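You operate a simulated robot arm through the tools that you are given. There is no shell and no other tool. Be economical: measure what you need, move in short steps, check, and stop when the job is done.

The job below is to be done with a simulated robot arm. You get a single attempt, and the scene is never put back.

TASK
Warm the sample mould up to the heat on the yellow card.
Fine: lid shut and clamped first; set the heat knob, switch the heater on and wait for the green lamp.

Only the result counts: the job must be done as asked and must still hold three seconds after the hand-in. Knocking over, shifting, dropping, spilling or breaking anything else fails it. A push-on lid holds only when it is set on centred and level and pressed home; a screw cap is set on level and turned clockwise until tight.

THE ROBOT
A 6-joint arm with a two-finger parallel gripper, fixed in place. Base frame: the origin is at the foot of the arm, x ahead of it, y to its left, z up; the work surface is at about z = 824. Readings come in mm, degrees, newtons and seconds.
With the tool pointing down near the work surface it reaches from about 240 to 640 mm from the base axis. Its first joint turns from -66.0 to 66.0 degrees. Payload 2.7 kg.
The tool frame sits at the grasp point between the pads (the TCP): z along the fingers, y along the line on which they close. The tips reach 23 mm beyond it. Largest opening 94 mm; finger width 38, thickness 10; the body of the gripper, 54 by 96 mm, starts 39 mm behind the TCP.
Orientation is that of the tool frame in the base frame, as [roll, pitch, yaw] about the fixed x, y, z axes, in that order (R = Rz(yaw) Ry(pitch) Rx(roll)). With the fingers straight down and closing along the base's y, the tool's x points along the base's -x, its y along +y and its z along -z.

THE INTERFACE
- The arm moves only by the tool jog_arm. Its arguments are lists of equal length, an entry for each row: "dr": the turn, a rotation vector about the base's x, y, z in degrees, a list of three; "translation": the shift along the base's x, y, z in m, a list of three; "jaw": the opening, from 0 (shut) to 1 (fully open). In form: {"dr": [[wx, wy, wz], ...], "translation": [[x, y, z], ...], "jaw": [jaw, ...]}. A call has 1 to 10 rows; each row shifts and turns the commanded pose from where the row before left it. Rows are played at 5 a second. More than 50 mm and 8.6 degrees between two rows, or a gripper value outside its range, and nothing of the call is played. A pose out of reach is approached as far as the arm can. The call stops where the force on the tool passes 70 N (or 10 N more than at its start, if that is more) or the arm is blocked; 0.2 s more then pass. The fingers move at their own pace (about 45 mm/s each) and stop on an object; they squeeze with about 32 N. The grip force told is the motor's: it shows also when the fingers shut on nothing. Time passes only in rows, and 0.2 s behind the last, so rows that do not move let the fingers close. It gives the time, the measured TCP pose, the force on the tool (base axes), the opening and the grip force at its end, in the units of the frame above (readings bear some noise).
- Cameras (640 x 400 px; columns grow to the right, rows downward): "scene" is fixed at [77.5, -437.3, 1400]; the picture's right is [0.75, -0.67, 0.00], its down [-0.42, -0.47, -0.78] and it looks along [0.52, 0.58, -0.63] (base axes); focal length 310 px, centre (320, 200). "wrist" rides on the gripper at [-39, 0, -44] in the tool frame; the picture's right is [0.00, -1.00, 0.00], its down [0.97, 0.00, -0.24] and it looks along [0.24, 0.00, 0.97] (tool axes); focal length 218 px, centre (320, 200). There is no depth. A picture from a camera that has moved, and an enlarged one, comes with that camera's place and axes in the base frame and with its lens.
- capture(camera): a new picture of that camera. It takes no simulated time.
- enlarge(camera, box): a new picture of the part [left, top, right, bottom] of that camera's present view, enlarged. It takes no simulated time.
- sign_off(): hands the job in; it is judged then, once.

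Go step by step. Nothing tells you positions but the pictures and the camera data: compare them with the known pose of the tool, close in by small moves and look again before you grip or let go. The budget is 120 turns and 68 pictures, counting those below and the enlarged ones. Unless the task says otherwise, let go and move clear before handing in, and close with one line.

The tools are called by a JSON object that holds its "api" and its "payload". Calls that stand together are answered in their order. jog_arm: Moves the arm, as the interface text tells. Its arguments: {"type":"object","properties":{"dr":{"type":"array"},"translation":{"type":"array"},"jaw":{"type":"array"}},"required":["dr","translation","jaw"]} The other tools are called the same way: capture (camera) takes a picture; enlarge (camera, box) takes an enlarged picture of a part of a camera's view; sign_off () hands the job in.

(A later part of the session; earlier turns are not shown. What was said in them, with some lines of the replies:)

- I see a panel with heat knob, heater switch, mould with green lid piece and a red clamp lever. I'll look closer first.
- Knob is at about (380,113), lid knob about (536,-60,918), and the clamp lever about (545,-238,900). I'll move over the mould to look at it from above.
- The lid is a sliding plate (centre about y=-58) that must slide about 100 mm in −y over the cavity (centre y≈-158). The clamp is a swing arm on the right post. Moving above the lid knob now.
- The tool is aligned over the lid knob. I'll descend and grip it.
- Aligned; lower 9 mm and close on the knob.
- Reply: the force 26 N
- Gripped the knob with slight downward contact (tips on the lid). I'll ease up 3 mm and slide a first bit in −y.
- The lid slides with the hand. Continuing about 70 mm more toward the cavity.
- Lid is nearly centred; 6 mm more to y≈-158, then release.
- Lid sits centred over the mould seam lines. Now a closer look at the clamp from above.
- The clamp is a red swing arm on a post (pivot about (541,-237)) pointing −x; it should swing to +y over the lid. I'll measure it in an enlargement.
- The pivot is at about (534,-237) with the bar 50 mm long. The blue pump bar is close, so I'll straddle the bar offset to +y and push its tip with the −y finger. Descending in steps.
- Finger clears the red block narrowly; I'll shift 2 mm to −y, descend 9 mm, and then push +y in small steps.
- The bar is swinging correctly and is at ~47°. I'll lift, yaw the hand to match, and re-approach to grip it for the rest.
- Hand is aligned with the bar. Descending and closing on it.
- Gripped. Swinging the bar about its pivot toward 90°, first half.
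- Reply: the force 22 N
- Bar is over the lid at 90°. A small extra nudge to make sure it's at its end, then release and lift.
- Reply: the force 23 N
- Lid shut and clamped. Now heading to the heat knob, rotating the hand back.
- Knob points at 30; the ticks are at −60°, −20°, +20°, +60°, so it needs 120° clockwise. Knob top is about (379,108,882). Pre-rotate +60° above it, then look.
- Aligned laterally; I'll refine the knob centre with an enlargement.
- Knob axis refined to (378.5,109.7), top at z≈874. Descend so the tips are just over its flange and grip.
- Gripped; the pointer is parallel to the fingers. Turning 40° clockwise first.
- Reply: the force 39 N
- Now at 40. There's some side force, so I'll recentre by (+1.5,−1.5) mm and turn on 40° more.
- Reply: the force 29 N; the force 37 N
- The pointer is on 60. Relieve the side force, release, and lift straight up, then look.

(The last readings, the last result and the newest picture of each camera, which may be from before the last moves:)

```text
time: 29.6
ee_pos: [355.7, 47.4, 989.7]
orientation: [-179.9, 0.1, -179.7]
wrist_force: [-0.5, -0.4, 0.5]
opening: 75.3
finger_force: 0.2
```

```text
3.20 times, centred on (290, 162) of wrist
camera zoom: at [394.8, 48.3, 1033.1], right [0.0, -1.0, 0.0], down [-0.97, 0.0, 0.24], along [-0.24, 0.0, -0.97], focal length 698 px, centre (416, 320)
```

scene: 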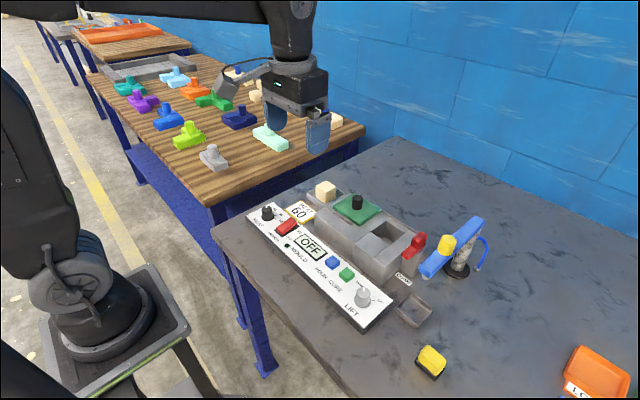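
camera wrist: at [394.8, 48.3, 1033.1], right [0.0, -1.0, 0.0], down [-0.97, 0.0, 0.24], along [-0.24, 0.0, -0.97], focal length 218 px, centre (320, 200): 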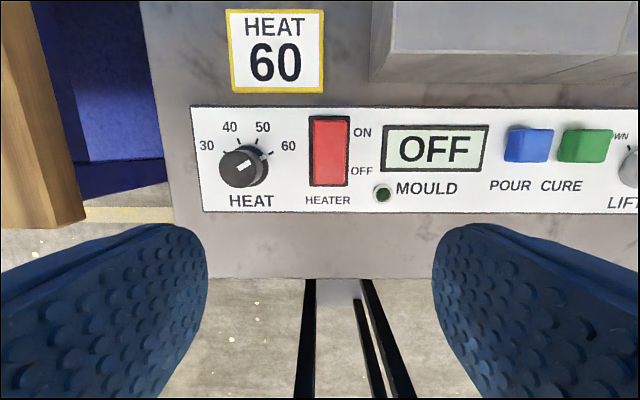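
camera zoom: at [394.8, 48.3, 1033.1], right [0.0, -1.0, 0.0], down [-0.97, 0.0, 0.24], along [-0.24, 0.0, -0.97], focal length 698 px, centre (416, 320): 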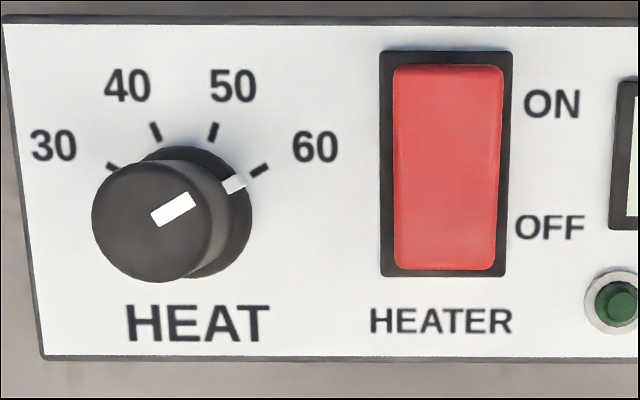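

Heat is set exactly on 60. The rocker's ON end (+x, raised) is at about (404,41). I'll yaw 90°, shut the fingers and position above it.

{"api": "jog_arm", "payload": {"dr": [[0, 0, -8], [0, 0, -8], [0, 0, -8], [0, 0, -8], [0, 0, -8], [0, 0, -8], [0, 0, -8], [0, 0, -8], [0, 0, -8], [0, 0, -8]], "translation": [[0.012, -0.002, -0.02], [0.012, -0.002, -0.02], [0.012, -0.002, -0.015], [0.012, 0, 0], [0, 0, 0], [0, 0, 0], [0, 0, 0], [0, 0, 0], [0, 0, 0], [0, 0, 0]], "jaw": [0, 0, 0, 0, 0, 0, 0, 0, 0, 0]}}

{"api": "jog_arm", "payload": {"dr": [[0, 0, -8], [0, 0, -2]], "translation": [[0, 0, 0], [0, 0, -0.015]], "jaw": [0, 0]}}

{"api": "capture", "payload": {"camera": "wrist"}}

{"api": "enlarge", "payload": {"camera": "scene", "box": [240, 170, 340, 250]}}

```text
time: 31.8
ee_pos: [404.9, 42.1, 933.7]
orientation: [179.9, 0.2, 100.0]
wrist_force: [-0.4, -0.1, 0.3]
opening: 0.3
finger_force: 31.8
```

```text
time: 32.4
ee_pos: [404.8, 41.8, 919.9]
orientation: [179.9, 0.2, 89.9]
wrist_force: [0.1, -0.1, 0.0]
opening: 0.0
finger_force: 32.0
```

```text
26 pictures are left
camera wrist: at [403.6, 3.4, 963.2], right [-1.0, 0.0, 0.0], down [0.0, 0.97, 0.24], along [0.0, 0.24, -0.97], focal length 218 px, centre (320, 200)
```

wrist: 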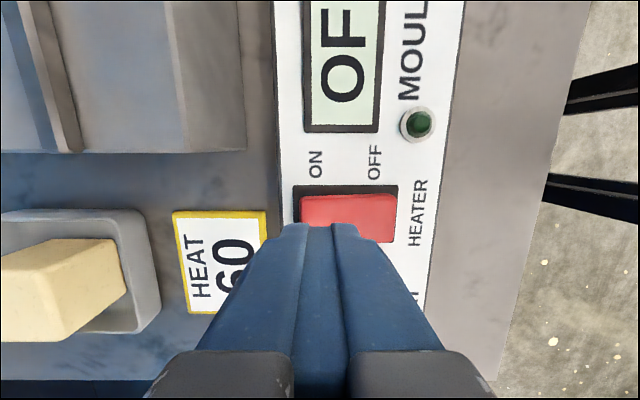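

```text
5.00 times, centred on (290, 210) of scene
camera zoom: at [77.5, -437.3, 1400.0], right [0.75, -0.67, 0.0], down [-0.42, -0.47, -0.78], along [0.52, 0.58, -0.63], focal length 1552 px, centre (470, 150)
```

zoom: 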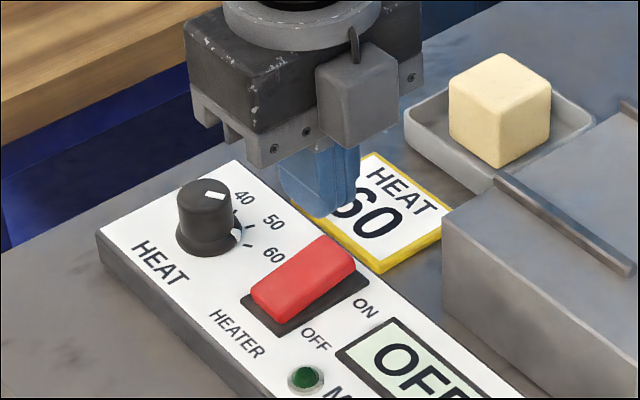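

Fingers are over the ON end. Pressing down stepwise.

{"api": "jog_arm", "payload": {"dr": [[0, 0, 0], [0, 0, 0], [0, 0, 0], [0, 0, 0], [0, 0, 0], [0, 0, 0]], "translation": [[0, 0, -0.015], [0, 0, -0.008], [0, 0, -0.004], [0, 0, -0.004], [0, 0, -0.003], [0, 0, -0.002]], "jaw": [0, 0, 0, 0, 0, 0]}}

{"api": "capture", "payload": {"camera": "scene"}}

```text
time: 33.8
ee_pos: [403.8, 42.7, 884.9]
orientation: [179.9, 0.1, 90.2]
wrist_force: [1.7, -0.7, 2.6]
opening: 0.0
finger_force: 32.1
```

```text
24 pictures are left
```

scene: 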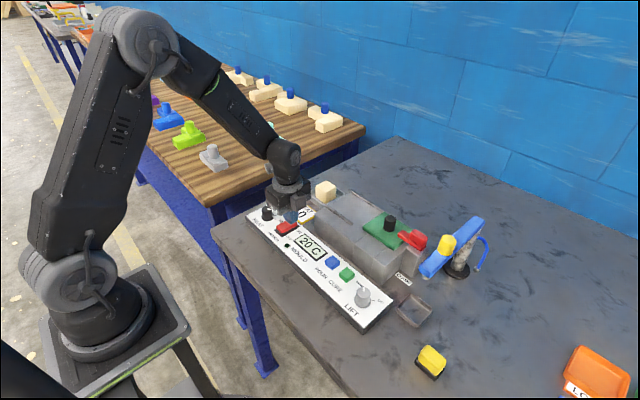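

The display now reads 20 C, so the heater has switched on. I'll press a little further for certainty, then lift and wait.

{"api": "jog_arm", "payload": {"dr": [[0, 0, 0], [0, 0, 0], [0, 0, 0]], "translation": [[0, 0, -0.002], [0, 0, 0.03], [0, 0, 0.05]], "jaw": [0, 0, 0]}}

{"api": "jog_arm", "payload": {"dr": [[0, 0, 0], [0, 0, 0], [0, 0, 0], [0, 0, 0], [0, 0, 0], [0, 0, 0], [0, 0, 0], [0, 0, 0], [0, 0, 0], [0, 0, 0]], "translation": [[0, 0, 0.02], [0, 0, 0], [0, 0, 0], [0, 0, 0], [0, 0, 0], [0, 0, 0], [0, 0, 0], [0, 0, 0], [0, 0, 0], [0, 0, 0]], "jaw": [0, 0, 0, 0, 0, 0, 0, 0, 0, 0]}}

{"api": "enlarge", "payload": {"camera": "scene", "box": [240, 190, 440, 330]}}

```text
time: 34.6
ee_pos: [403.0, 42.4, 960.6]
orientation: [-179.8, 0.1, 90.1]
wrist_force: [0.1, 0.3, -0.1]
opening: 0.0
finger_force: 32.1
```

```text
time: 36.8
ee_pos: [403.2, 42.6, 980.6]
orientation: [180.0, 0.1, 90.2]
wrist_force: [0.1, 0.6, -0.4]
opening: 0.1
finger_force: 32.0
```

```text
2.86 times, centred on (340, 260) of scene
camera zoom: at [77.5, -437.3, 1400.0], right [0.75, -0.67, 0.0], down [-0.42, -0.47, -0.78], along [0.52, 0.58, -0.63], focal length 887 px, centre (263, 29)
```

zoom: 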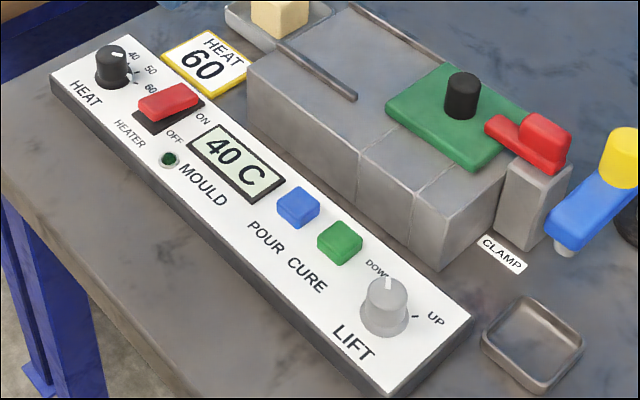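

It's at 40 C and heating. Waiting further.

{"api": "jog_arm", "payload": {"dr": [[0, 0, 0], [0, 0, 0], [0, 0, 0], [0, 0, 0], [0, 0, 0], [0, 0, 0], [0, 0, 0], [0, 0, 0], [0, 0, 0], [0, 0, 0]], "translation": [[0, 0, 0], [0, 0, 0], [0, 0, 0], [0, 0, 0], [0, 0, 0], [0, 0, 0], [0, 0, 0], [0, 0, 0], [0, 0, 0], [0, 0, 0]], "jaw": [0, 0, 0, 0, 0, 0, 0, 0, 0, 0]}}

{"api": "jog_arm", "payload": {"dr": [[0, 0, 0], [0, 0, 0], [0, 0, 0], [0, 0, 0], [0, 0, 0], [0, 0, 0], [0, 0, 0], [0, 0, 0], [0, 0, 0], [0, 0, 0]], "translation": [[0, 0, 0], [0, 0, 0], [0, 0, 0], [0, 0, 0], [0, 0, 0], [0, 0, 0], [0, 0, 0], [0, 0, 0], [0, 0, 0], [0, 0, 0]], "jaw": [0, 0, 0, 0, 0, 0, 0, 0, 0, 0]}}

{"api": "enlarge", "payload": {"camera": "scene", "box": [240, 190, 440, 330]}}

```text
time: 39.0
ee_pos: [404.7, 41.2, 981.9]
orientation: [180.0, 0.1, 90.2]
wrist_force: [1.2, -1.0, -0.3]
opening: 0.0
finger_force: 32.2
```

```text
time: 41.2
ee_pos: [403.3, 40.9, 981.2]
orientation: [-179.9, 0.1, 90.2]
wrist_force: [-0.2, -0.2, -0.5]
opening: 0.1
finger_force: 32.0
```

```text
2.86 times, centred on (340, 260) of scene
camera zoom: at [77.5, -437.3, 1400.0], right [0.75, -0.67, 0.0], down [-0.42, -0.47, -0.78], along [0.52, 0.58, -0.63], focal length 887 px, centre (263, 29)
```

zoom: 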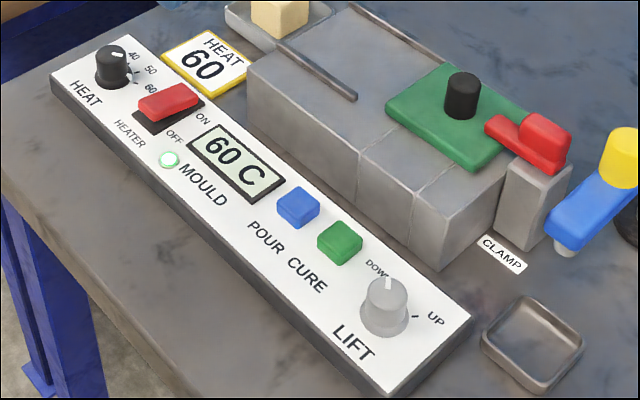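

The display reads 60 C with the green lamp lit, the lid is shut and clamped, and the hand is clear. Handing in.

{"api": "sign_off", "payload": {}}

```text
The job is handed in.
```

The mould is at 60 °C, the heat on the yellow card, with the green lamp lit, the lid shut and clamped, and the heater left on.
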